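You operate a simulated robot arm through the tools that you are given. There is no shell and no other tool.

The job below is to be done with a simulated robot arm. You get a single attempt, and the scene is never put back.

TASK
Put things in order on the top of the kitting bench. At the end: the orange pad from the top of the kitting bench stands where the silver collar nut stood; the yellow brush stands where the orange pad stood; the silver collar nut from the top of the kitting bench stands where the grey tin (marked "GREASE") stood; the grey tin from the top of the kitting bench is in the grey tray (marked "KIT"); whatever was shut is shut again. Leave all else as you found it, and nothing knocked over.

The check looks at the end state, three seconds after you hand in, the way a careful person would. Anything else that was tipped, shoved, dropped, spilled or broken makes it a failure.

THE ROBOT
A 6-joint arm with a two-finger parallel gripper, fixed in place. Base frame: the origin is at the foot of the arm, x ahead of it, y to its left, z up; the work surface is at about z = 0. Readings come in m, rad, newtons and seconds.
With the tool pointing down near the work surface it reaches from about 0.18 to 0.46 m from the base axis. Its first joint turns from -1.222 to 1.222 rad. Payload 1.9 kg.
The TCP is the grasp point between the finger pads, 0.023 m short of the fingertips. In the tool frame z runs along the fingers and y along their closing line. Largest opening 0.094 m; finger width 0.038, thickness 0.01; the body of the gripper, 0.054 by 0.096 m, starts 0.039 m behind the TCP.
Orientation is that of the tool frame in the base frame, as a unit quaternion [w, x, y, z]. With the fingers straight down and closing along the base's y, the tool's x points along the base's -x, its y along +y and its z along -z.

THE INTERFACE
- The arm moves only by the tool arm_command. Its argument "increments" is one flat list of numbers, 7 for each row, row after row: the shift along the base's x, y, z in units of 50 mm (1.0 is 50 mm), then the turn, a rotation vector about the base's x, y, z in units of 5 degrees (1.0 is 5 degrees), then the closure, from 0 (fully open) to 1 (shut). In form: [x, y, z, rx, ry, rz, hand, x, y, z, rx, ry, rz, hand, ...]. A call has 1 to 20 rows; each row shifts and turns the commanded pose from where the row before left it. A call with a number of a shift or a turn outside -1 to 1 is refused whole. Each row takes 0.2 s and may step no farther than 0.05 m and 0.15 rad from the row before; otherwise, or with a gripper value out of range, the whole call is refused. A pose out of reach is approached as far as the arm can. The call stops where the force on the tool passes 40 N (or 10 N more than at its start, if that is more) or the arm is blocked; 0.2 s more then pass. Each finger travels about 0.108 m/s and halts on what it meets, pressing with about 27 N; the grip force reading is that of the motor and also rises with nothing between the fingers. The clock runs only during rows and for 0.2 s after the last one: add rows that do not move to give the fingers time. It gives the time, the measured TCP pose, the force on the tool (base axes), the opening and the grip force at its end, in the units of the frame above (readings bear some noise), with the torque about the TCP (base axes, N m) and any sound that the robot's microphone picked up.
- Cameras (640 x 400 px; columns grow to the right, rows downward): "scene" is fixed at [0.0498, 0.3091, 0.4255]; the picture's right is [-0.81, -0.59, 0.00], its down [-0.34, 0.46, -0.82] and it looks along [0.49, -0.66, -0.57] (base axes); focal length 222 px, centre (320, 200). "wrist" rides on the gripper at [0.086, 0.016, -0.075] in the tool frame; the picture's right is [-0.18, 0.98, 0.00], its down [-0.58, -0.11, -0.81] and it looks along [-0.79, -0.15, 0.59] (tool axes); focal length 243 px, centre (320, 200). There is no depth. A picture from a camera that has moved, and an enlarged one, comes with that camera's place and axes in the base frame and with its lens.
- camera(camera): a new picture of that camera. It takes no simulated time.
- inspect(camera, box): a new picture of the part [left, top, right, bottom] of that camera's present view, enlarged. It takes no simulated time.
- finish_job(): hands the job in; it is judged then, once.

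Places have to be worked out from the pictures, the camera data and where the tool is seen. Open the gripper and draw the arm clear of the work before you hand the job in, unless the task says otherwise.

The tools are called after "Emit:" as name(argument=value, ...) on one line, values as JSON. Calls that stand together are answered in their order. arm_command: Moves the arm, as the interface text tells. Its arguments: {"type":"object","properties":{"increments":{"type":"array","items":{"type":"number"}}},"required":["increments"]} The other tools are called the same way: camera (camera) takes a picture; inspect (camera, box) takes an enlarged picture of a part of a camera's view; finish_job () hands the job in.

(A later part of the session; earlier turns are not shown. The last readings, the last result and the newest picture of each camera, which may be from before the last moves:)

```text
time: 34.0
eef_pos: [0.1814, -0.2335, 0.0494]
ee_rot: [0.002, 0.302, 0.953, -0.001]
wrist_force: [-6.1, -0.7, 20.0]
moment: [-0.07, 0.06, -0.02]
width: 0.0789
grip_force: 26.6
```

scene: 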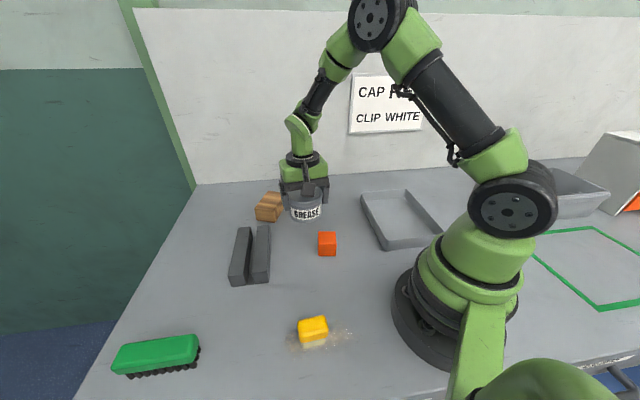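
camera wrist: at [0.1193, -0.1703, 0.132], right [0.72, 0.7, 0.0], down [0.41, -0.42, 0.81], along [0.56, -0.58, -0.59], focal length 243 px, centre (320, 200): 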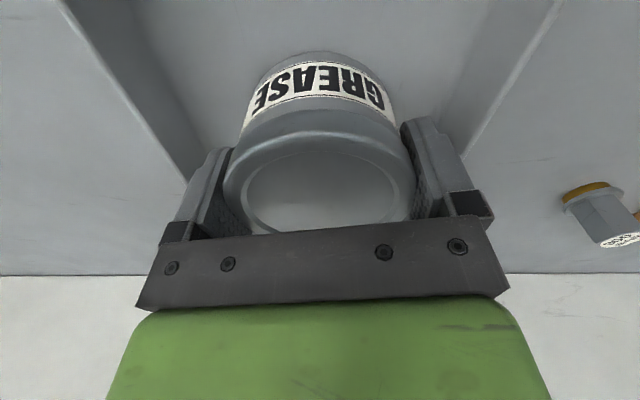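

Contact at a TCP height of about 0.0494 with the floor at about 3 mm. I'll ease up 1 mm, open, then rise straight up.

Emit:
arm_command(increments=[0, 0, 0.02, 0, 0, 0, 1, 0, 0, 0, 0, 0, 0, 0.1, 0, 0, 0, 0, 0, 0, 0, 0, 0, 0, 0, 0, 0, 0])

Emit:
camera(camera="wrist")

```text
time: 35.0
eef_pos: [0.181, -0.2339, 0.0504]
ee_rot: [0.001, 0.3, 0.954, 0.0]
wrist_force: [-0.1, 0.4, 0.0]
moment: [0.0, 0.02, 0.02]
width: 0.094
grip_force: 0.0
```

```text
taken
camera wrist: at [0.1195, -0.1716, 0.1237], right [0.71, 0.7, 0.0], down [0.41, -0.42, 0.81], along [0.56, -0.58, -0.59], focal length 243 px, centre (320, 200)
```

wrist: 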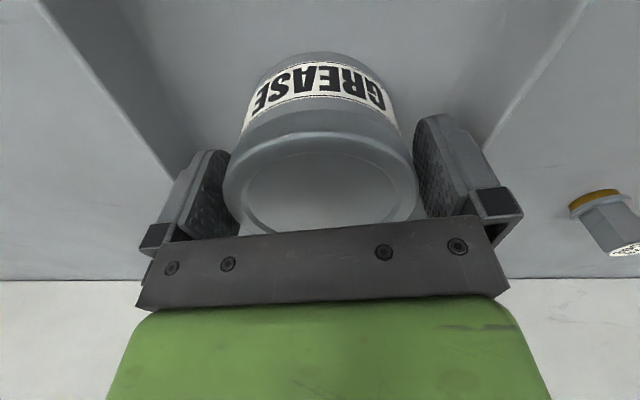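

Opened cleanly, with the tin standing in the tray. Rising straight up.

Emit:
arm_command(increments=[0, 0, 0.3, 0, 0, 0, 0, 0, 0, 0.6, 0, 0, 0, 0, 0, 0, 0.8, 0, 0, 0, 0, 0, 0, 0.8, 0, 0, 0, 0, 0, 0, 0.8, 0, 0, 0, 0, 0, 0, 0.3, 0, 0, 0, 0])

Emit:
camera(camera="wrist")

Emit:
camera(camera="scene")

```text
time: 36.4
eef_pos: [0.1814, -0.2309, 0.23]
ee_rot: [0.001, 0.301, 0.954, 0.0]
wrist_force: [-0.1, -0.4, -0.3]
moment: [0.03, 0.02, 0.03]
width: 0.0938
grip_force: 0.1
```

```text
taken
camera wrist: at [0.1205, -0.1683, 0.3026], right [0.71, 0.7, 0.0], down [0.41, -0.42, 0.81], along [0.56, -0.58, -0.59], focal length 243 px, centre (320, 200)
```

wrist: 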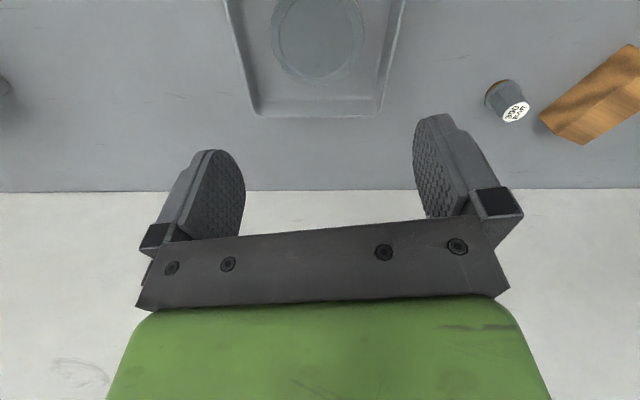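

```text
taken
```

scene: 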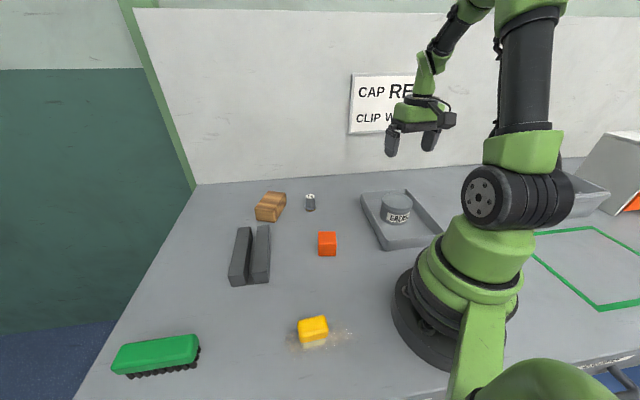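

The tin stands in the tray and everything else is unchanged. Next I'll move near the nut at about (0.41, -0.13) for a close look at its position and hex orientation.

Emit:
arm_command(increments=[0.446, 0.303, -0.075, 0, 0, 0.45, 0, 0.446, 0.303, -0.075, 0, 0, 0.45, 0, 0.446, 0.303, -0.075, 0, 0, 0.45, 0, 0.446, 0.303, -0.075, 0, 0, 0.45, 0, 0.446, 0.303, -0.075, 0, 0, 0.45, 0, 0.446, 0.303, -0.075, 0, 0, 0.45, 0, 0.446, 0.303, -0.075, 0, 0, 0.45, 0, 0.446, 0.303, -0.075, 0, 0, 0.45, 0, 0, 0, 0, 0, 0, 0, 0])

Emit:
camera(camera="wrist")

Emit:
inspect(camera="wrist", box=[240, 40, 400, 160])

Emit:
inspect(camera="scene", box=[250, 180, 340, 260])

```text
time: 38.4
eef_pos: [0.3589, -0.1135, 0.1976]
ee_rot: [0.001, 0.148, 0.989, -0.001]
wrist_force: [0.0, -0.4, -0.8]
moment: [0.01, 0.03, -0.03]
width: 0.0939
grip_force: 0.1
```

```text
taken
camera wrist: at [0.2827, -0.0721, 0.271], right [0.46, 0.89, 0.0], down [0.52, -0.27, 0.81], along [0.72, -0.37, -0.59], focal length 243 px, centre (320, 200)
```

wrist: 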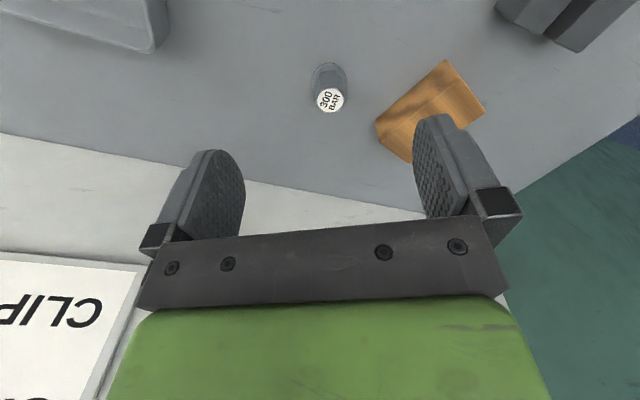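

```text
3.33 times, centred on (320, 100) of wrist
camera zoom: at [0.2827, -0.0721, 0.271], right [0.46, 0.89, 0.0], down [0.52, -0.27, 0.81], along [0.72, -0.37, -0.59], focal length 809 px, centre (320, 533)
```

zoom: 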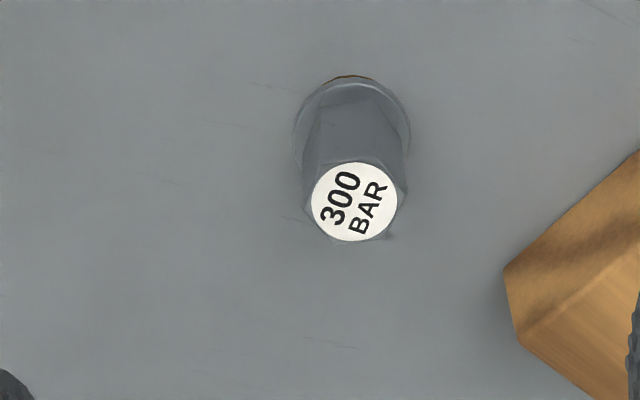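

```text
5.00 times, centred on (295, 220) of scene
camera zoom: at [0.0498, 0.3091, 0.4255], right [-0.81, -0.59, 0.0], down [-0.34, 0.46, -0.82], along [0.49, -0.66, -0.57], focal length 1110 px, centre (445, 100)
```

zoom: 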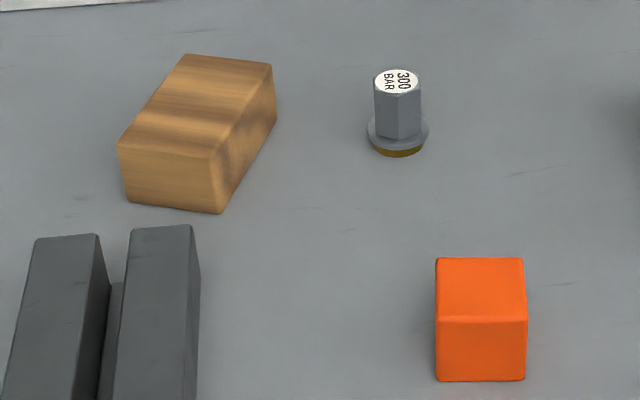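

I'll zoom in harder on the nut to read the hex flat directions.

Emit:
inspect(camera="wrist", box=[300, 50, 360, 120])

Emit:
inspect(camera="scene", box=[295, 185, 330, 215])

```text
5.71 times, centred on (330, 85) of wrist
camera zoom: at [0.2827, -0.0721, 0.271], right [0.46, 0.89, 0.0], down [0.52, -0.27, 0.81], along [0.72, -0.37, -0.59], focal length 1386 px, centre (263, 857)
```

zoom: 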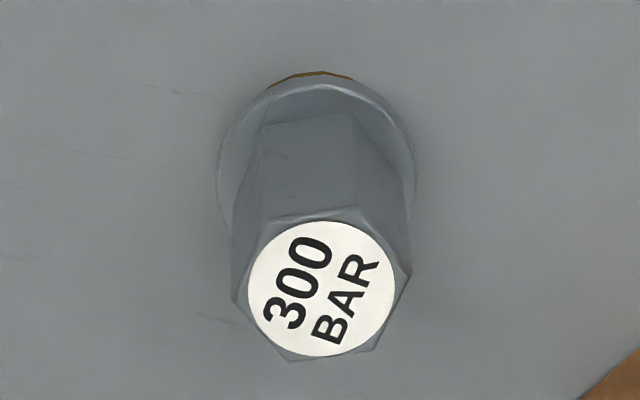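

```text
13.33 times, centred on (312, 200) of scene
camera zoom: at [0.0498, 0.3091, 0.4255], right [-0.81, -0.59, 0.0], down [-0.34, 0.46, -0.82], along [0.49, -0.66, -0.57], focal length 2960 px, centre (420, 200)
```

zoom: 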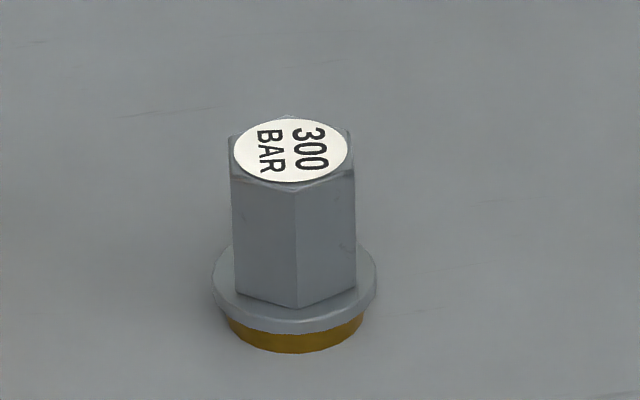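

The nut centre is about (0.4107, -0.1272), with the hex about 30 mm across flats, the collar top near z = 13 mm and the nut's top near z = 46 mm. A yaw near -45° puts the pads on two flats and stays clear of the wood block and, later, the bars, so I'll move above it with the fingers partly closed.

Emit:
arm_command(increments=[0.173, -0.046, -0.26, 0, 0, -0.937, 0.2, 0.173, -0.046, -0.26, 0, 0, -0.937, 0.2, 0.173, -0.046, -0.26, 0, 0, -0.937, 0.2, 0.173, -0.046, -0.26, 0, 0, -0.937, 0.2, 0.173, -0.046, -0.26, 0, 0, -0.937, 0.2, 0.173, -0.046, -0.26, 0, 0, -0.937, 0.2, 0, 0, 0, 0, 0, 0, 0.2])

Emit:
camera(camera="wrist")

Emit:
inspect(camera="wrist", box=[260, 60, 380, 170])

Emit:
inspect(camera="scene", box=[250, 140, 370, 240])

```text
time: 40.0
eef_pos: [0.409, -0.1273, 0.1207]
ee_rot: [0.001, 0.384, 0.923, 0.0]
wrist_force: [0.0, 0.0, 0.1]
moment: [-0.02, 0.04, -0.03]
width: 0.0753
grip_force: 0.0
```

```text
taken
camera wrist: at [0.3604, -0.0546, 0.1938], right [0.83, 0.56, 0.0], down [0.33, -0.49, 0.81], along [0.45, -0.67, -0.59], focal length 243 px, centre (320, 200)
```

wrist: 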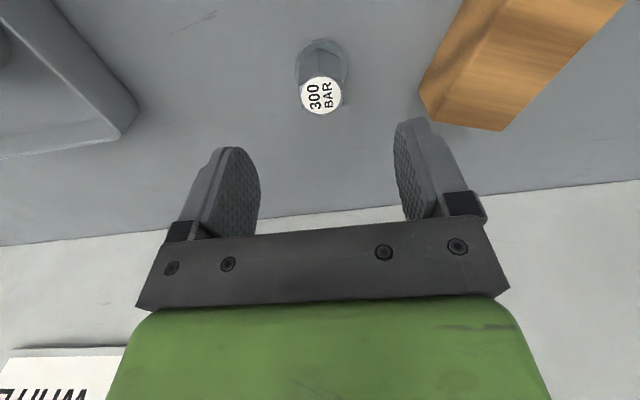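

```text
3.64 times, centred on (320, 115) of wrist
camera zoom: at [0.3604, -0.0546, 0.1938], right [0.83, 0.56, 0.0], down [0.33, -0.49, 0.81], along [0.45, -0.67, -0.59], focal length 882 px, centre (320, 509)
```

zoom: 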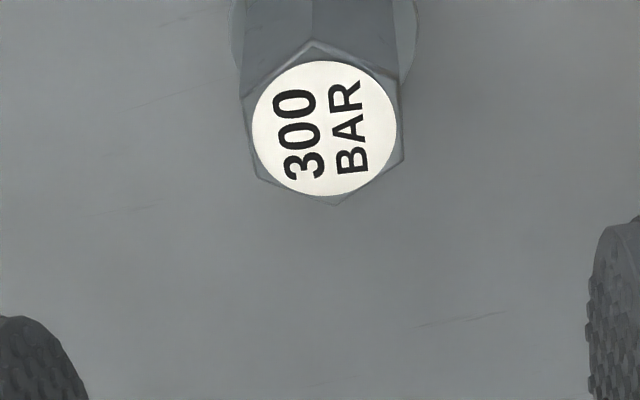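

```text
4.00 times, centred on (310, 190) of scene
camera zoom: at [0.0498, 0.3091, 0.4255], right [-0.81, -0.59, 0.0], down [-0.34, 0.46, -0.82], along [0.49, -0.66, -0.57], focal length 888 px, centre (360, 240)
```

zoom: 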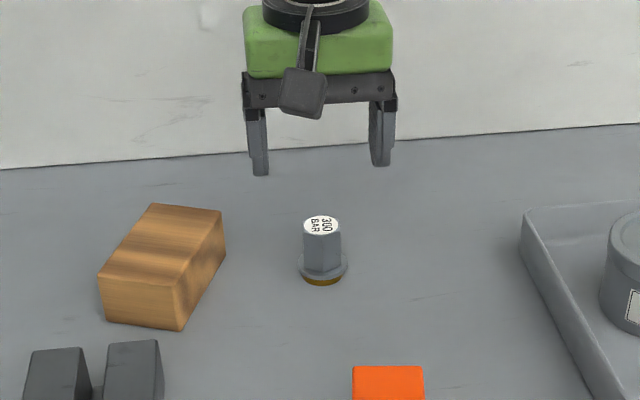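

The pads line up with two flats and the TCP is over the nut within about 1 mm. Descending to z of about 0.041, with the tips staying above the collar.

Emit:
arm_command(increments=[0.01, 0, -0.4, 0, 0, 0, 0.2, 0, 0, -0.4, 0, 0, 0, 0.2, 0, 0, -0.4, 0, 0, 0, 0.2, 0, 0, -0.3, 0, 0, 0, 0.2, 0, 0, -0.09, 0, 0, 0, 0.2, 0, 0, 0, 0, 0, 0, 0.2])

Emit:
camera(camera="wrist")

Emit:
inspect(camera="scene", box=[270, 160, 350, 230])

```text
time: 41.4
eef_pos: [0.4115, -0.1252, 0.0416]
ee_rot: [0.0, 0.384, 0.923, 0.0]
wrist_force: [0.0, 0.3, -0.2]
moment: [-0.02, 0.01, -0.03]
width: 0.0751
grip_force: 0.1
```

```text
taken
camera wrist: at [0.3614, -0.0531, 0.1155], right [0.83, 0.56, 0.0], down [0.33, -0.49, 0.81], along [0.45, -0.67, -0.59], focal length 243 px, centre (320, 200)
```

wrist: 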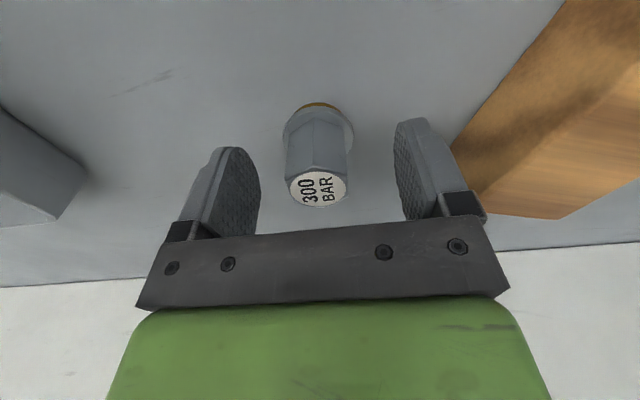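

```text
5.71 times, centred on (310, 195) of scene
camera zoom: at [0.0498, 0.3091, 0.4255], right [-0.81, -0.59, 0.0], down [-0.34, 0.46, -0.82], along [0.49, -0.66, -0.57], focal length 1269 px, centre (377, 229)
```

zoom: 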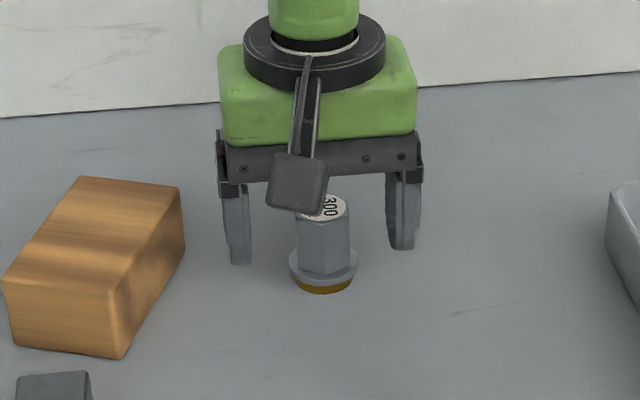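

The nut is centred between the pads, which are clear of the collar. Closing now.

Emit:
arm_command(increments=[0, 0, 0, 0, 0, 0, 0.5, 0, 0, 0, 0, 0, 0, 0.6, 0, 0, 0, 0, 0, 0, 1, 0, 0, 0, 0, 0, 0, 1])

Emit:
camera(camera="wrist")

```text
time: 42.4
eef_pos: [0.4109, -0.1259, 0.0421]
ee_rot: [0.001, 0.384, 0.923, -0.001]
wrist_force: [-0.5, -1.1, 2.2]
moment: [-0.08, 0.09, 0.0]
width: 0.0279
grip_force: 27.2
```

```text
taken
camera wrist: at [0.3614, -0.0531, 0.1158], right [0.83, 0.56, 0.0], down [0.33, -0.49, 0.81], along [0.45, -0.67, -0.59], focal length 243 px, centre (320, 200)
```

wrist: 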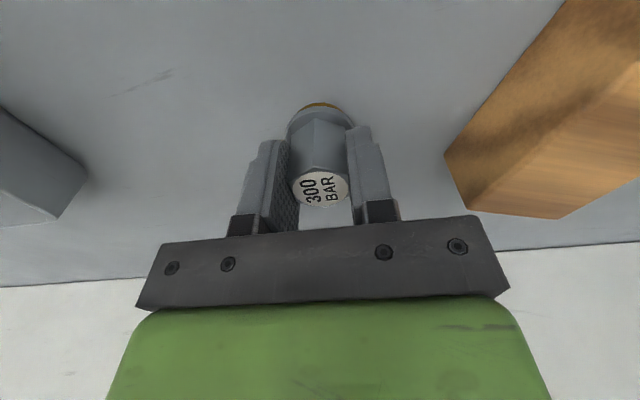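

Gripped at 27.9 mm on the flats. I'll lift slowly, then check for slip.

Emit:
arm_command(increments=[0, 0, 0.05, 0, 0, 0, 1, 0, 0, 0.08, 0, 0, 0, 1, 0, 0, 0.1, 0, 0, 0, 1, 0, 0, 0.15, 0, 0, 0, 1, 0, 0, 0.1, 0, 0, 0, 1, 0, 0, 0, 0, 0, 0, 1])

Emit:
camera(camera="wrist")

```text
time: 43.8
eef_pos: [0.4103, -0.1265, 0.0675]
ee_rot: [0.0, 0.384, 0.923, -0.001]
wrist_force: [-0.3, 0.3, -2.1]
moment: [0.03, 0.0, -0.02]
width: 0.0281
grip_force: 27.2
```

```text
taken
camera wrist: at [0.361, -0.0537, 0.1395], right [0.83, 0.56, 0.0], down [0.33, -0.49, 0.81], along [0.45, -0.67, -0.59], focal length 243 px, centre (320, 200)
```

wrist: 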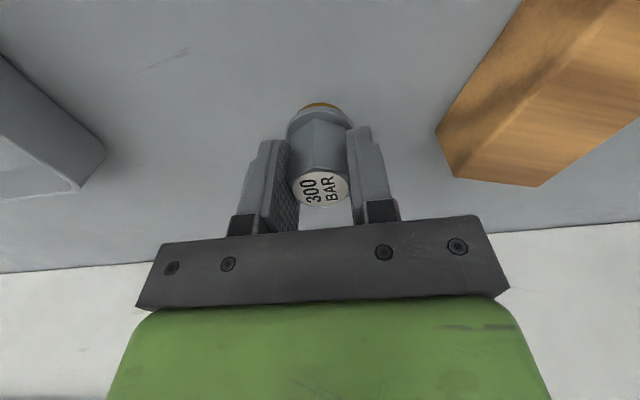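

The nut is held firmly with no slip. Lifting further and carrying it toward the tin's old spot at about (0.296, 0.213).

Emit:
arm_command(increments=[0, 0, 0.15, 0, 0, 0, 1, 0, 0, 0.3, 0, 0, 0, 1, 0, 0, 0.35, 0, 0, 0, 1, 0, 0, 0.3, 0, 0, 0, 1, 0, 0, 0.15, 0, 0, 0, 1, -0.032, 0.095, 0, 0, 0, 0, 1, -0.064, 0.1895, 0, 0, 0, 0, 1, -0.096, 0.284, 0, 0, 0, 0, 1, -0.096, 0.284, 0, 0, 0, 0, 1, -0.096, 0.284, 0, 0, 0, 0, 1, -0.096, 0.284, 0, 0, 0, 0, 1, -0.096, 0.284, 0, 0, 0, 0, 1, -0.096, 0.284, 0, 0, 0, 0, 1, -0.096, 0.284, 0, 0, 0, 0, 1, -0.096, 0.284, 0, 0, 0, 0, 1, -0.096, 0.284, 0, 0, 0, 0, 1, -0.064, 0.1895, 0, 0, 0, 0, 1, -0.032, 0.095, 0, 0, 0, 0, 1])

Emit:
camera(camera="wrist")

```text
time: 47.6
eef_pos: [0.3568, 0.0295, 0.1303]
ee_rot: [0.001, 0.384, 0.923, -0.001]
wrist_force: [-0.2, 0.5, -2.2]
moment: [0.01, 0.03, -0.01]
width: 0.0279
grip_force: 27.3
```

```text
taken
camera wrist: at [0.308, 0.103, 0.2029], right [0.83, 0.56, 0.0], down [0.33, -0.49, 0.81], along [0.45, -0.67, -0.59], focal length 243 px, centre (320, 200)
```

wrist: 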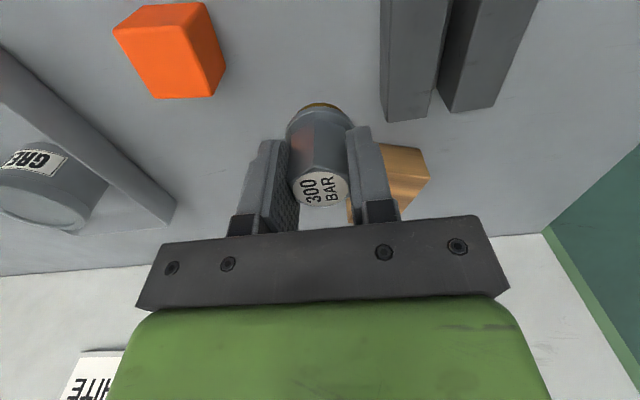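

The nut is steady. Continuing to above the tin's old spot.

Emit:
arm_command(increments=[-0.032, 0.095, 0, 0, 0, 0, 1, -0.064, 0.19, 0, 0, 0, 0, 1, -0.096, 0.284, 0, 0, 0, 0, 1, -0.096, 0.284, 0, 0, 0, 0, 1, -0.096, 0.284, 0, 0, 0, 0, 1, -0.096, 0.284, 0, 0, 0, 0, 1, -0.096, 0.284, 0, 0, 0, 0, 1, -0.096, 0.284, 0, 0, 0, 0, 1, -0.096, 0.284, 0, 0, 0, 0, 1, -0.096, 0.284, 0, 0, 0, 0, 1, -0.096, 0.284, 0, 0, 0, 0, 1, -0.096, 0.284, 0, 0, 0, 0, 1, -0.096, 0.284, 0, 0, 0, 0, 1, -0.064, 0.19, 0, 0, 0, 0, 1, -0.028, 0.083, 0, 0, 0, 0, 1, 0, 0, 0, 0, 0, 0, 1])

Emit:
camera(camera="wrist")

Emit:
camera(camera="scene")

```text
time: 51.0
eef_pos: [0.2946, 0.2134, 0.1296]
ee_rot: [0.001, 0.383, 0.924, -0.001]
wrist_force: [0.1, -0.3, -1.2]
moment: [0.0, 0.01, -0.02]
width: 0.0279
grip_force: 26.9
```

```text
taken
camera wrist: at [0.2461, 0.2861, 0.2017], right [0.83, 0.56, 0.0], down [0.33, -0.49, 0.81], along [0.45, -0.67, -0.59], focal length 243 px, centre (320, 200)
```

wrist: 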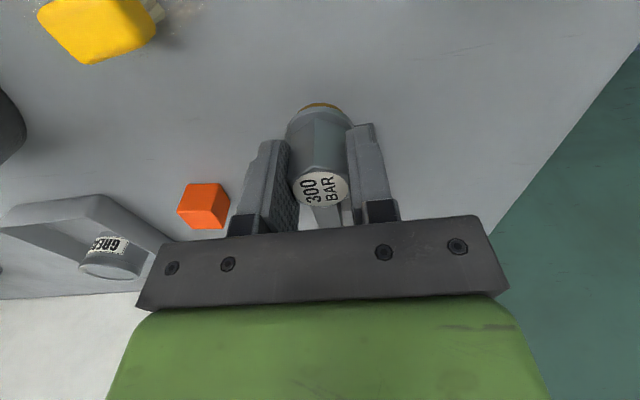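

```text
taken
```

scene: 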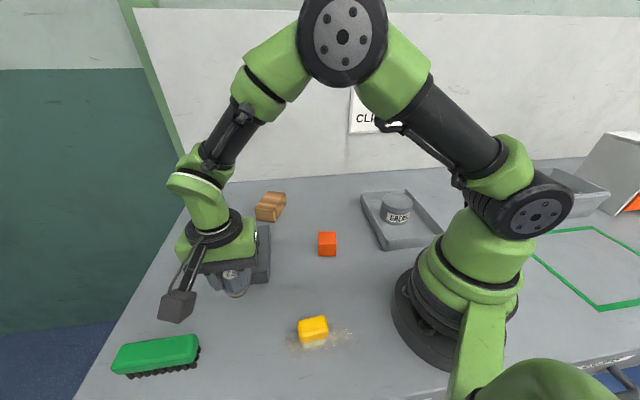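

The nut is over the target within about 1 mm. Lowering gently to just above the bench.

Emit:
arm_command(increments=[0, 0, -0.1, 0, 0, 0, 1, 0, 0, -0.25, 0, 0, 0, 1, 0, 0, -0.3, 0, 0, 0, 1, 0, 0, -0.3, 0, 0, 0, 1, 0, 0, -0.3, 0, 0, 0, 1, 0, 0, -0.25, 0, 0, 0, 1, 0, 0, -0.12, 0, 0, 0, 1, 0, 0, -0.05, 0, 0, 0, 1])

Emit:
camera(camera="wrist")

Emit:
inspect(camera="scene", box=[170, 220, 300, 350])

```text
time: 52.8
eef_pos: [0.2967, 0.2134, 0.0467]
ee_rot: [0.001, 0.385, 0.923, 0.0]
wrist_force: [-0.1, 0.1, -0.4]
moment: [-0.01, 0.01, -0.03]
width: 0.0283
grip_force: 26.6
```

```text
taken
camera wrist: at [0.2473, 0.2871, 0.1194], right [0.83, 0.56, 0.0], down [0.33, -0.49, 0.81], along [0.45, -0.67, -0.59], focal length 243 px, centre (320, 200)
```

wrist: 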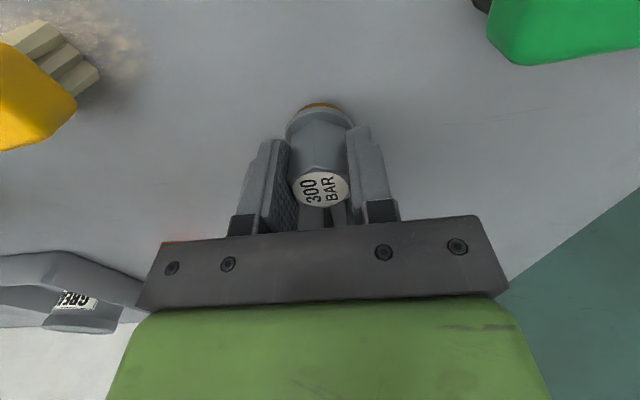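

```text
3.08 times, centred on (235, 285) of scene
camera zoom: at [0.0498, 0.3091, 0.4255], right [-0.81, -0.59, 0.0], down [-0.34, 0.46, -0.82], along [0.49, -0.66, -0.57], focal length 683 px, centre (582, -62)
```

zoom: 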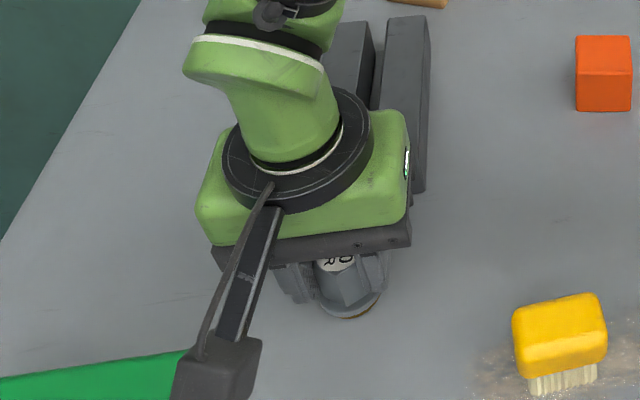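

Positions agree within about 1 mm in the scene view. Lowering the last few millimetres to contact.

Emit:
arm_command(increments=[0, 0, -0.05, 0, 0, 0, 1, 0, 0, -0.03, 0, 0, 0, 1, 0, 0, -0.02, 0, 0, 0, 1])

```text
time: 53.6
eef_pos: [0.2962, 0.2142, 0.0419]
ee_rot: [0.0, 0.384, 0.923, 0.0]
wrist_force: [-7.3, 0.0, 16.6]
moment: [-0.01, 0.17, -0.02]
width: 0.0281
grip_force: 26.7
```

Contact felt, so the nut is on the bench. Easing up slightly and opening.

Emit:
arm_command(increments=[0, 0, 0.015, 0, 0, 0, 1, 0, 0, 0, 0, 0, 0, 0.65, 0, 0, 0, 0, 0, 0, 0.4, 0, 0, 0, 0, 0, 0, 0.2, 0, 0, 0, 0, 0, 0, 0.2])

Emit:
camera(camera="wrist")

Emit:
inspect(camera="scene", box=[170, 220, 300, 350])

```text
time: 54.8
eef_pos: [0.2953, 0.2143, 0.0418]
ee_rot: [0.001, 0.384, 0.923, 0.0]
wrist_force: [0.4, 0.0, 0.1]
moment: [0.02, 0.01, 0.02]
width: 0.0752
grip_force: 0.2
```

```text
taken
camera wrist: at [0.2471, 0.2867, 0.1155], right [0.83, 0.56, 0.0], down [0.33, -0.49, 0.81], along [0.45, -0.67, -0.59], focal length 243 px, centre (320, 200)
```

wrist: 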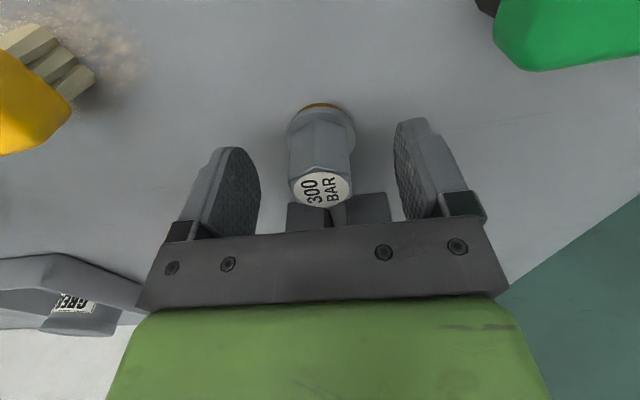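

```text
3.08 times, centred on (235, 285) of scene
camera zoom: at [0.0498, 0.3091, 0.4255], right [-0.81, -0.59, 0.0], down [-0.34, 0.46, -0.82], along [0.49, -0.66, -0.57], focal length 683 px, centre (582, -62)
```

zoom: 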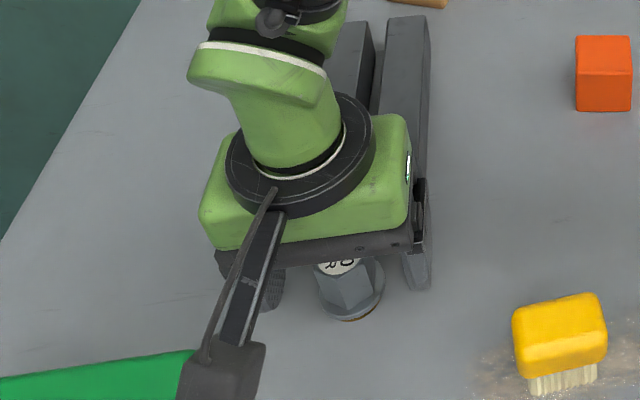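

The nut stands upright on the tin's old spot. Rising straight up, then moving to look at the orange pad.

Emit:
arm_command(increments=[0, 0, 0.3, 0, 0, 0, 0.2, 0, 0, 0.6, 0, 0, 0, 0.2, 0, 0, 0.8, 0, 0, 0, 0.2, 0, 0, 0.8, 0, 0, 0, 0.2, 0, 0, 0.7, 0, 0, 0, 0.1, -0.1275, -0.46, 0, 0, 0, -0.22, 0, -0.1275, -0.46, 0, 0, 0, -0.22, 0, -0.1275, -0.46, 0, 0, 0, -0.22, 0, -0.1275, -0.46, 0, 0, 0, -0.22, 0, -0.1275, -0.46, 0, 0, 0, -0.22, 0, -0.1275, -0.46, 0, 0, 0, -0.22, 0, -0.1275, -0.46, 0, 0, 0, -0.22, 0, -0.1275, -0.46, 0, 0, 0, -0.22, 0, 0, 0, 0, 0, 0, 0, 0])

Emit:
camera(camera="wrist")

Emit:
camera(camera="scene")

Emit:
inspect(camera="wrist", box=[240, 20, 400, 140])

```text
time: 57.8
eef_pos: [0.2443, 0.0274, 0.2023]
ee_rot: [0.001, 0.454, 0.891, 0.0]
wrist_force: [-0.9, 0.2, 0.4]
moment: [0.0, -0.04, 0.01]
width: 0.094
grip_force: 0.1
```

```text
taken
camera wrist: at [0.2068, 0.1087, 0.2751], right [0.9, 0.43, 0.0], down [0.25, -0.53, 0.81], along [0.35, -0.73, -0.59], focal length 243 px, centre (320, 200)
```

wrist: 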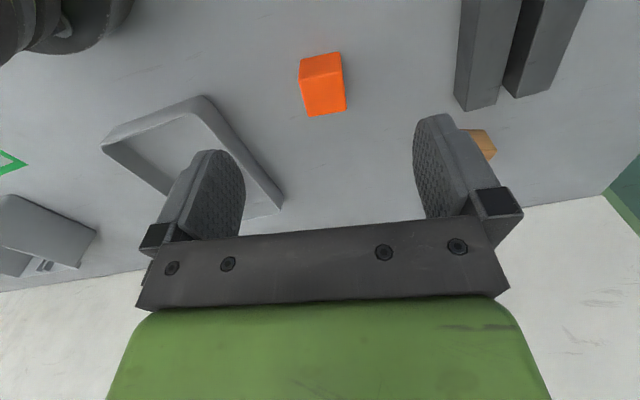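

```text
taken
```

scene: 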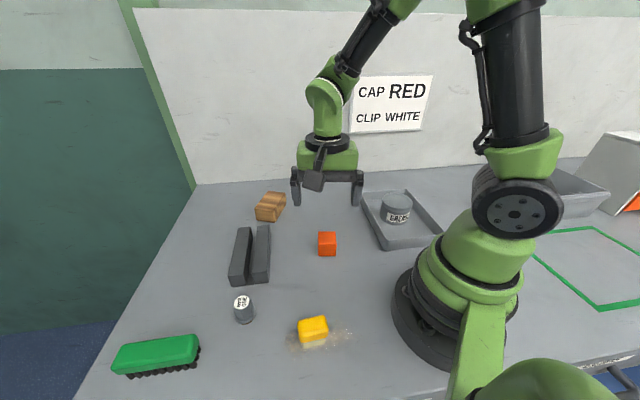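

```text
3.33 times, centred on (320, 80) of wrist
camera zoom: at [0.2068, 0.1087, 0.2751], right [0.9, 0.43, 0.0], down [0.25, -0.53, 0.81], along [0.35, -0.73, -0.59], focal length 809 px, centre (320, 600)
```

zoom: 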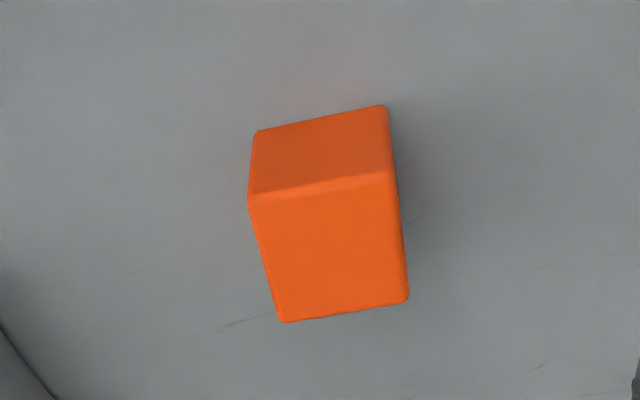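

The pad is about 43 mm square and 41.5 mm tall, centred at about (0.2697, -0.0143) with sides at 36°, and the current yaw of -54° matches that. Moving above it and lower for a check.

Emit:
arm_command(increments=[0.101, -0.174, -0.37, 0, 0, 0, 0, 0.101, -0.174, -0.37, 0, 0, 0, 0, 0.101, -0.174, -0.37, 0, 0, 0, 0, 0.101, -0.174, -0.37, 0, 0, 0, 0, 0.101, -0.174, -0.37, 0, 0, 0, 0, 0, 0, 0, 0, 0, 0, 0])

Emit:
camera(camera="wrist")

Emit:
inspect(camera="wrist", box=[240, 20, 400, 140])

```text
time: 59.2
eef_pos: [0.2697, -0.0136, 0.1084]
ee_rot: [0.001, 0.453, 0.891, -0.001]
wrist_force: [0.1, -0.7, 1.2]
moment: [-0.02, 0.05, 0.01]
width: 0.0939
grip_force: 0.1
```

```text
taken
camera wrist: at [0.2322, 0.0656, 0.1812], right [0.9, 0.43, 0.0], down [0.25, -0.53, 0.81], along [0.35, -0.73, -0.59], focal length 243 px, centre (320, 200)
```

wrist: 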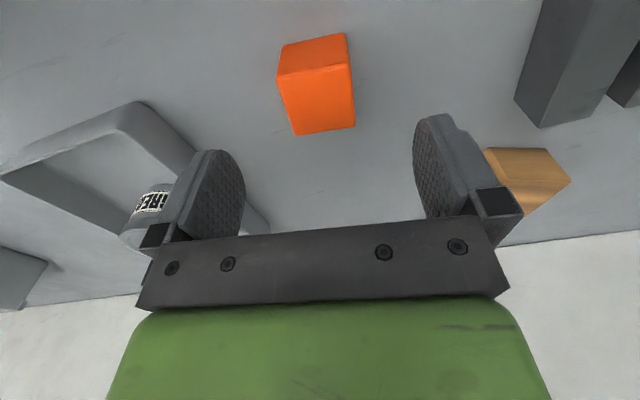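

```text
3.33 times, centred on (320, 80) of wrist
camera zoom: at [0.2322, 0.0656, 0.1812], right [0.9, 0.43, 0.0], down [0.25, -0.53, 0.81], along [0.35, -0.73, -0.59], focal length 809 px, centre (320, 600)
```

zoom: 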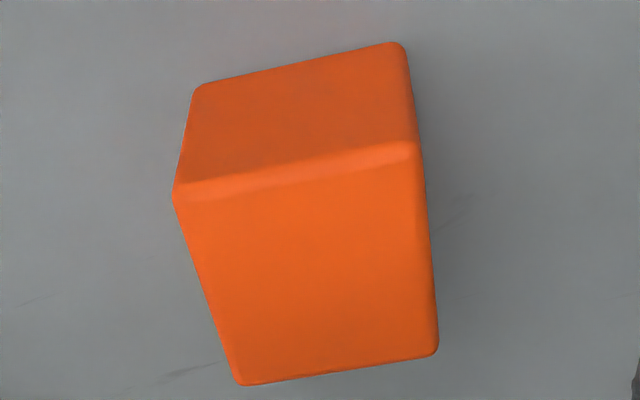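

The pad centre is confirmed at (0.2697, -0.0141), and the TCP is over it within 1 mm. Descending to grip height.

Emit:
arm_command(increments=[0, -0.01, -0.4, 0, 0, 0, 0, 0, 0, -0.4, 0, 0, 0, 0, 0, 0, -0.4, 0, 0, 0, 0, 0, 0, -0.3, 0, 0, 0, 0, 0, 0, -0.07, 0, 0, 0, 0, 0, 0, 0, 0, 0, 0, 0])

Emit:
camera(camera="wrist")

```text
time: 60.6
eef_pos: [0.2689, -0.0132, 0.0302]
ee_rot: [0.0, 0.453, 0.891, 0.0]
wrist_force: [0.4, -0.7, 0.3]
moment: [-0.01, 0.03, 0.01]
width: 0.094
grip_force: 0.0
```

```text
taken
camera wrist: at [0.2318, 0.0665, 0.102], right [0.9, 0.43, 0.0], down [0.25, -0.53, 0.81], along [0.35, -0.73, -0.59], focal length 243 px, centre (320, 200)
```

wrist: 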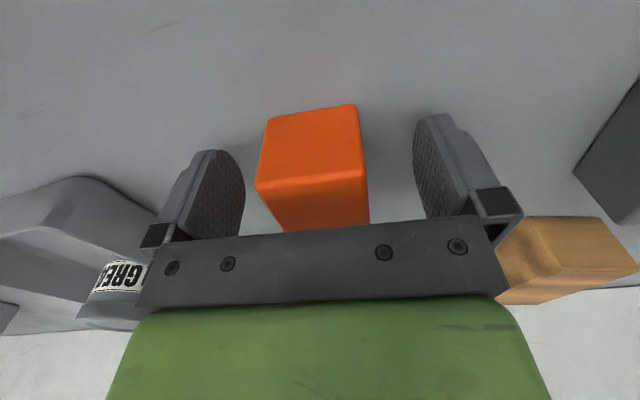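

The pad is between the fingers. Closing on it.

Emit:
arm_command(increments=[0, 0, 0, 0, 0, 0, 0.4, 0, 0, 0, 0, 0, 0, 0.5, 0, 0, 0, 0, 0, 0, 1, 0, 0, 0, 0, 0, 0, 1])

Emit:
camera(camera="wrist")

```text
time: 61.6
eef_pos: [0.2681, -0.013, 0.0297]
ee_rot: [0.0, 0.454, 0.891, -0.001]
wrist_force: [-1.7, 0.9, 1.1]
moment: [0.03, 0.02, 0.02]
width: 0.0433
grip_force: 27.1
```

```text
taken
camera wrist: at [0.2317, 0.0665, 0.1021], right [0.9, 0.43, 0.0], down [0.25, -0.53, 0.81], along [0.35, -0.73, -0.59], focal length 243 px, centre (320, 200)
```

wrist: 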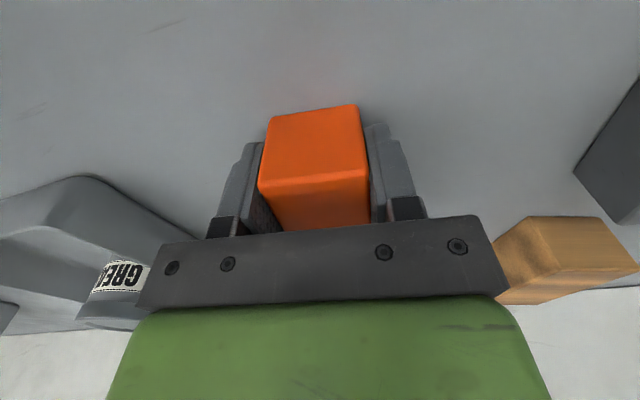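

Gripped at 43.3 mm. Lifting gently and checking.

Emit:
arm_command(increments=[0, 0, 0.05, 0, 0, 0, 1, 0, 0, 0.1, 0, 0, 0, 1, 0, 0, 0.15, 0, 0, 0, 1, 0, 0, 0.2, 0, 0, 0, 1, 0, 0, 0.25, 0, 0, 0, 1, 0, 0, 0.25, 0, 0, 0, 1, 0, 0, 0.2, 0, 0, 0, 1, 0, 0, 0.1, 0, 0, 0, 1, 0, 0, 0, 0, 0, 0, 1])

Emit:
camera(camera="wrist")

```text
time: 63.6
eef_pos: [0.2677, -0.0144, 0.096]
ee_rot: [0.0, 0.454, 0.891, 0.0]
wrist_force: [-0.1, -0.7, -1.7]
moment: [0.02, 0.01, -0.01]
width: 0.0437
grip_force: 26.9
```

```text
taken
camera wrist: at [0.2316, 0.0657, 0.1685], right [0.9, 0.43, 0.0], down [0.25, -0.53, 0.81], along [0.35, -0.73, -0.59], focal length 243 px, centre (320, 200)
```

wrist: 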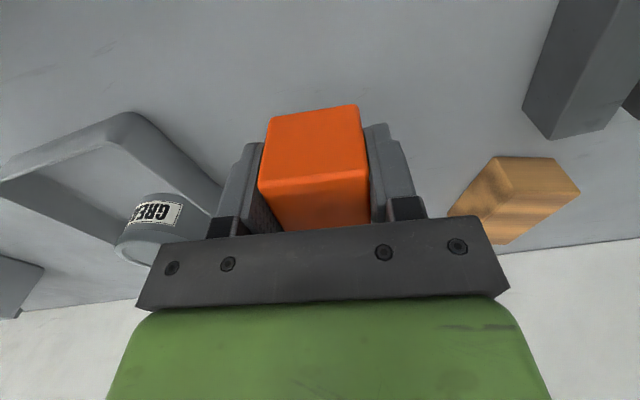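

The pad is held with no slip. Carrying it to above the nut's old spot.

Emit:
arm_command(increments=[0.0785, -0.0624, 0, 0, 0, 0, 1, 0.157, -0.1248, 0, 0, 0, 0, 1, 0.2355, -0.1872, 0, 0, 0, 0, 1, 0.2355, -0.1872, 0, 0, 0, 0, 1, 0.2355, -0.1872, 0, 0, 0, 0, 1, 0.2355, -0.1872, 0, 0, 0, 0, 1, 0.2355, -0.1872, 0, 0, 0, 0, 1, 0.2355, -0.1872, 0, 0, 0, 0, 1, 0.2355, -0.1872, 0, 0, 0, 0, 1, 0.2355, -0.1872, 0, 0, 0, 0, 1, 0.2355, -0.1872, 0, 0, 0, 0, 1, 0.2355, -0.1872, 0, 0, 0, 0, 1, 0.157, -0.1248, 0, 0, 0, 0, 1, 0.0785, -0.0624, 0, 0, 0, 0, 1, 0, 0, 0, 0, 0, 0, 1])

Emit:
camera(camera="wrist")

Emit:
inspect(camera="scene", box=[250, 140, 370, 240])

```text
time: 66.8
eef_pos: [0.4106, -0.1269, 0.0963]
ee_rot: [0.001, 0.454, 0.891, -0.001]
wrist_force: [1.1, 1.2, -1.0]
moment: [0.02, 0.0, 0.0]
width: 0.0439
grip_force: 27.2
```

```text
taken
camera wrist: at [0.3738, -0.0474, 0.1696], right [0.9, 0.43, 0.0], down [0.25, -0.53, 0.81], along [0.35, -0.73, -0.59], focal length 243 px, centre (320, 200)
```

wrist: 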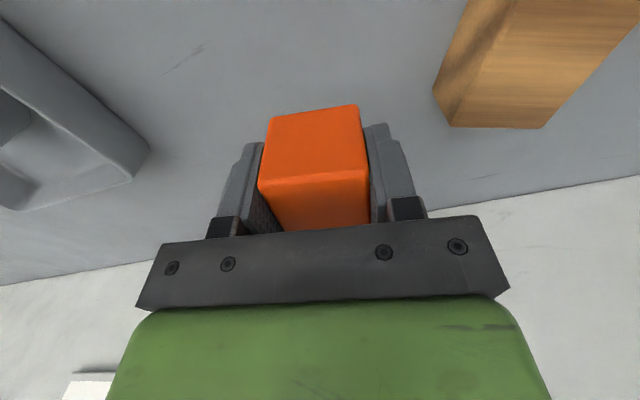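

```text
4.00 times, centred on (310, 190) of scene
camera zoom: at [0.0498, 0.3091, 0.4255], right [-0.81, -0.59, 0.0], down [-0.34, 0.46, -0.82], along [0.49, -0.66, -0.57], focal length 888 px, centre (360, 240)
```

zoom: 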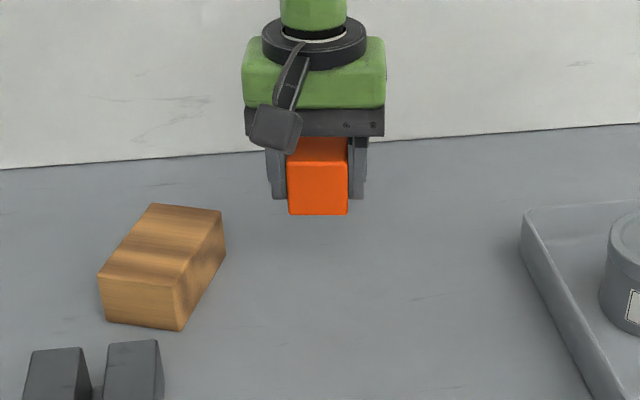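

The pad is over the nut's old spot within about 1 mm. Lowering gently.

Emit:
arm_command(increments=[-0.007, 0.005, -0.1, 0, 0, 0, 1, -0.007, 0.005, -0.2, 0, 0, 0, 1, 0, 0, -0.25, 0, 0, 0, 1, 0, 0, -0.25, 0, 0, 0, 1, 0, 0, -0.2, 0, 0, 0, 1, 0, 0, -0.12, 0, 0, 0, 1, 0, 0, -0.08, 0, 0, 0, 1, 0, 0, -0.04, 0, 0, 0, 1])

Emit:
inspect(camera="scene", box=[250, 140, 370, 240])

Emit:
camera(camera="wrist")

```text
time: 68.6
eef_pos: [0.4093, -0.1255, 0.0319]
ee_rot: [0.001, 0.454, 0.891, 0.0]
wrist_force: [-1.0, -0.3, -0.5]
moment: [-0.01, -0.01, -0.01]
width: 0.0439
grip_force: 27.0
```

```text
4.00 times, centred on (310, 190) of scene
camera zoom: at [0.0498, 0.3091, 0.4255], right [-0.81, -0.59, 0.0], down [-0.34, 0.46, -0.82], along [0.49, -0.66, -0.57], focal length 888 px, centre (360, 240)
```

zoom: 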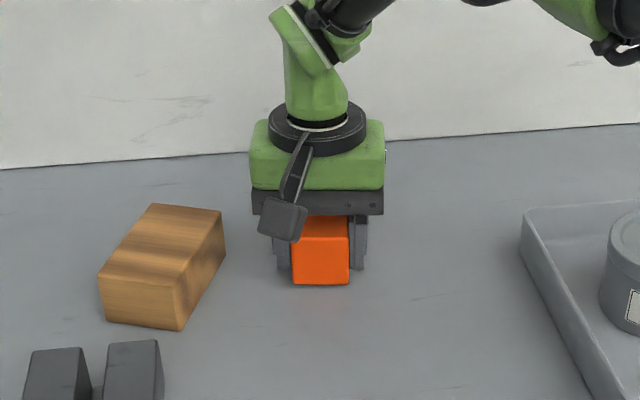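

```text
taken
camera wrist: at [0.3734, -0.0474, 0.1057], right [0.9, 0.43, 0.0], down [0.25, -0.53, 0.81], along [0.35, -0.73, -0.59], focal length 243 px, centre (320, 200)
```

wrist: 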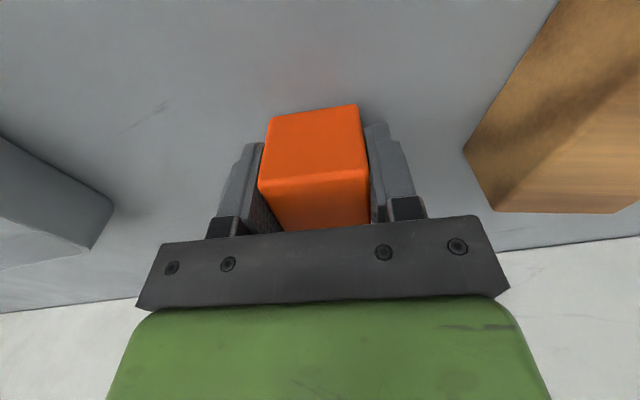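

Alignment matches the nut's earlier pixel position. Lowering the last couple of millimetres.

Emit:
arm_command(increments=[0, 0, -0.03, 0, 0, 0, 1, 0, 0, -0.02, 0, 0, 0, 1])

```text
time: 69.2
eef_pos: [0.4096, -0.1259, 0.0304]
ee_rot: [0.0, 0.454, 0.891, 0.0]
wrist_force: [0.4, -0.3, -0.2]
moment: [-0.03, 0.01, 0.03]
width: 0.0436
grip_force: 27.0
```

Emit:
arm_command(increments=[0, 0, -0.02, 0, 0, 0, 1, 0, 0, -0.015, 0, 0, 0, 1])

```text
time: 69.8
eef_pos: [0.4108, -0.1262, 0.0287]
ee_rot: [0.0, 0.453, 0.891, 0.0]
wrist_force: [-5.8, 3.1, 7.1]
moment: [-0.01, 0.12, -0.08]
width: 0.0436
grip_force: 27.1
```

Contact felt. Opening the fingers a moderate amount and checking.

Emit:
arm_command(increments=[0, 0, 0.01, 0, 0, 0, 1, 0, 0, 0, 0, 0, 0, 0.45, 0, 0, 0, 0, 0, 0, 0.25, 0, 0, 0, 0, 0, 0, 0.2])

Emit:
camera(camera="wrist")

Emit:
inspect(camera="scene", box=[250, 140, 370, 240])

```text
time: 70.8
eef_pos: [0.4109, -0.1262, 0.0291]
ee_rot: [0.001, 0.454, 0.891, 0.0]
wrist_force: [0.4, -0.4, 0.1]
moment: [0.0, -0.02, -0.03]
width: 0.0751
grip_force: 0.1
```

```text
taken
camera wrist: at [0.3735, -0.046, 0.1027], right [0.9, 0.43, 0.0], down [0.25, -0.53, 0.81], along [0.35, -0.73, -0.59], focal length 243 px, centre (320, 200)
```

wrist: 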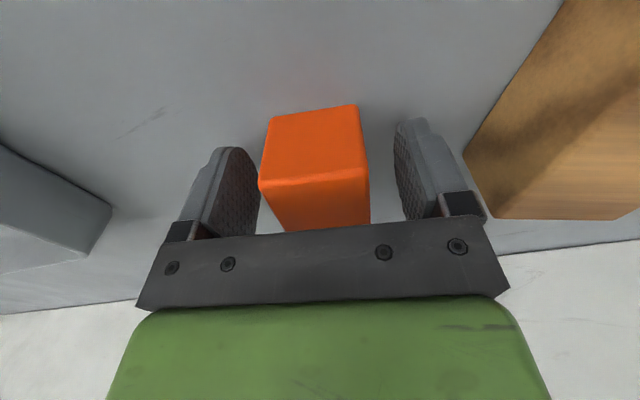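

```text
4.00 times, centred on (310, 190) of scene
camera zoom: at [0.0498, 0.3091, 0.4255], right [-0.81, -0.59, 0.0], down [-0.34, 0.46, -0.82], along [0.49, -0.66, -0.57], focal length 888 px, centre (360, 240)
```

zoom: 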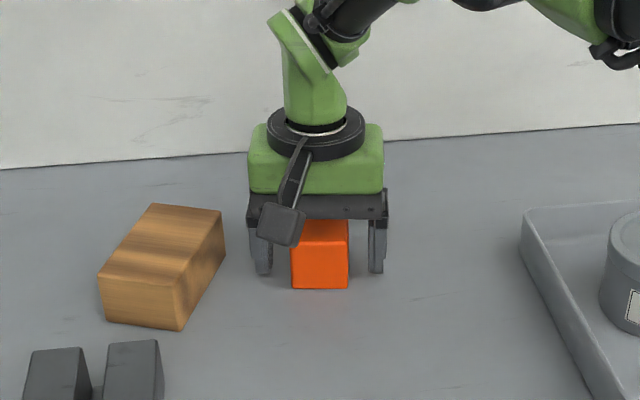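

The pad stands on the nut's old spot. Rising straight up and crossing over to look at the yellow brush.

Emit:
arm_command(increments=[0, 0, 0.2, 0, 0, 0, 0.2, 0, 0, 0.6, 0, 0, 0, 0.2, 0, 0, 0.8, 0, 0, 0, 0.2, 0, 0, 0.8, 0, 0, 0, 0.2, 0, 0, 0.8, 0, 0, 0, 0.1, 0, 0, 0.6, 0, 0, 0, 0, -0.4, 0.486, 0, 0, 0, 0.13, 0, -0.4, 0.486, 0, 0, 0, 0.13, 0, -0.4, 0.486, 0, 0, 0, 0.13, 0, -0.4, 0.486, 0, 0, 0, 0.13, 0, -0.4, 0.486, 0, 0, 0, 0.13, 0, -0.4, 0.486, 0, 0, 0, 0.13, 0, -0.4, 0.486, 0, 0, 0, 0.13, 0, -0.4, 0.486, 0, 0, 0, 0.13, 0, -0.4, 0.486, 0, 0, 0, 0.13, 0, -0.4, 0.486, 0, 0, 0, 0.13, 0, -0.4, 0.486, 0, 0, 0, 0.13, 0, -0.4, 0.486, 0, 0, 0, 0.13, 0, -0.4, 0.486, 0, 0, 0, 0.13, 0, 0, 0, 0, 0, 0, 0, 0])

Emit:
camera(camera="wrist")

Emit:
camera(camera="scene")

```text
time: 75.0
eef_pos: [0.1494, 0.1888, 0.2205]
ee_rot: [0.001, 0.388, 0.922, -0.001]
wrist_force: [-0.2, -0.2, -0.3]
moment: [-0.05, 0.01, 0.0]
width: 0.0938
grip_force: 0.1
```

```text
taken
camera wrist: at [0.1011, 0.2623, 0.293], right [0.83, 0.56, 0.0], down [0.33, -0.49, 0.81], along [0.45, -0.67, -0.59], focal length 243 px, centre (320, 200)
```

wrist: 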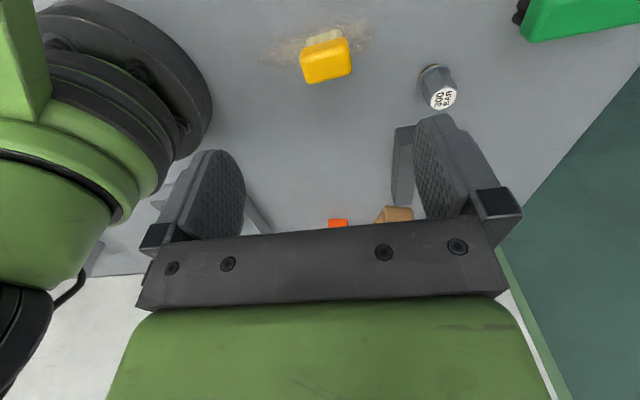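

```text
taken
```

scene: 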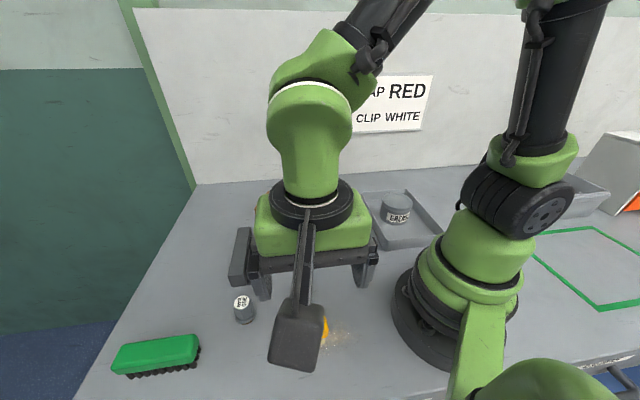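

Emit:
inspect(camera="wrist", box=[250, 0, 400, 110])

```text
3.64 times, centred on (325, 55) of wrist
camera zoom: at [0.1011, 0.2623, 0.293], right [0.83, 0.56, 0.0], down [0.33, -0.49, 0.81], along [0.45, -0.67, -0.59], focal length 882 px, centre (302, 727)
```

zoom: 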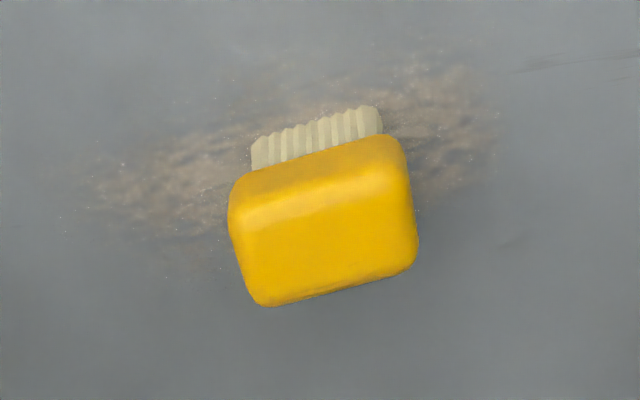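

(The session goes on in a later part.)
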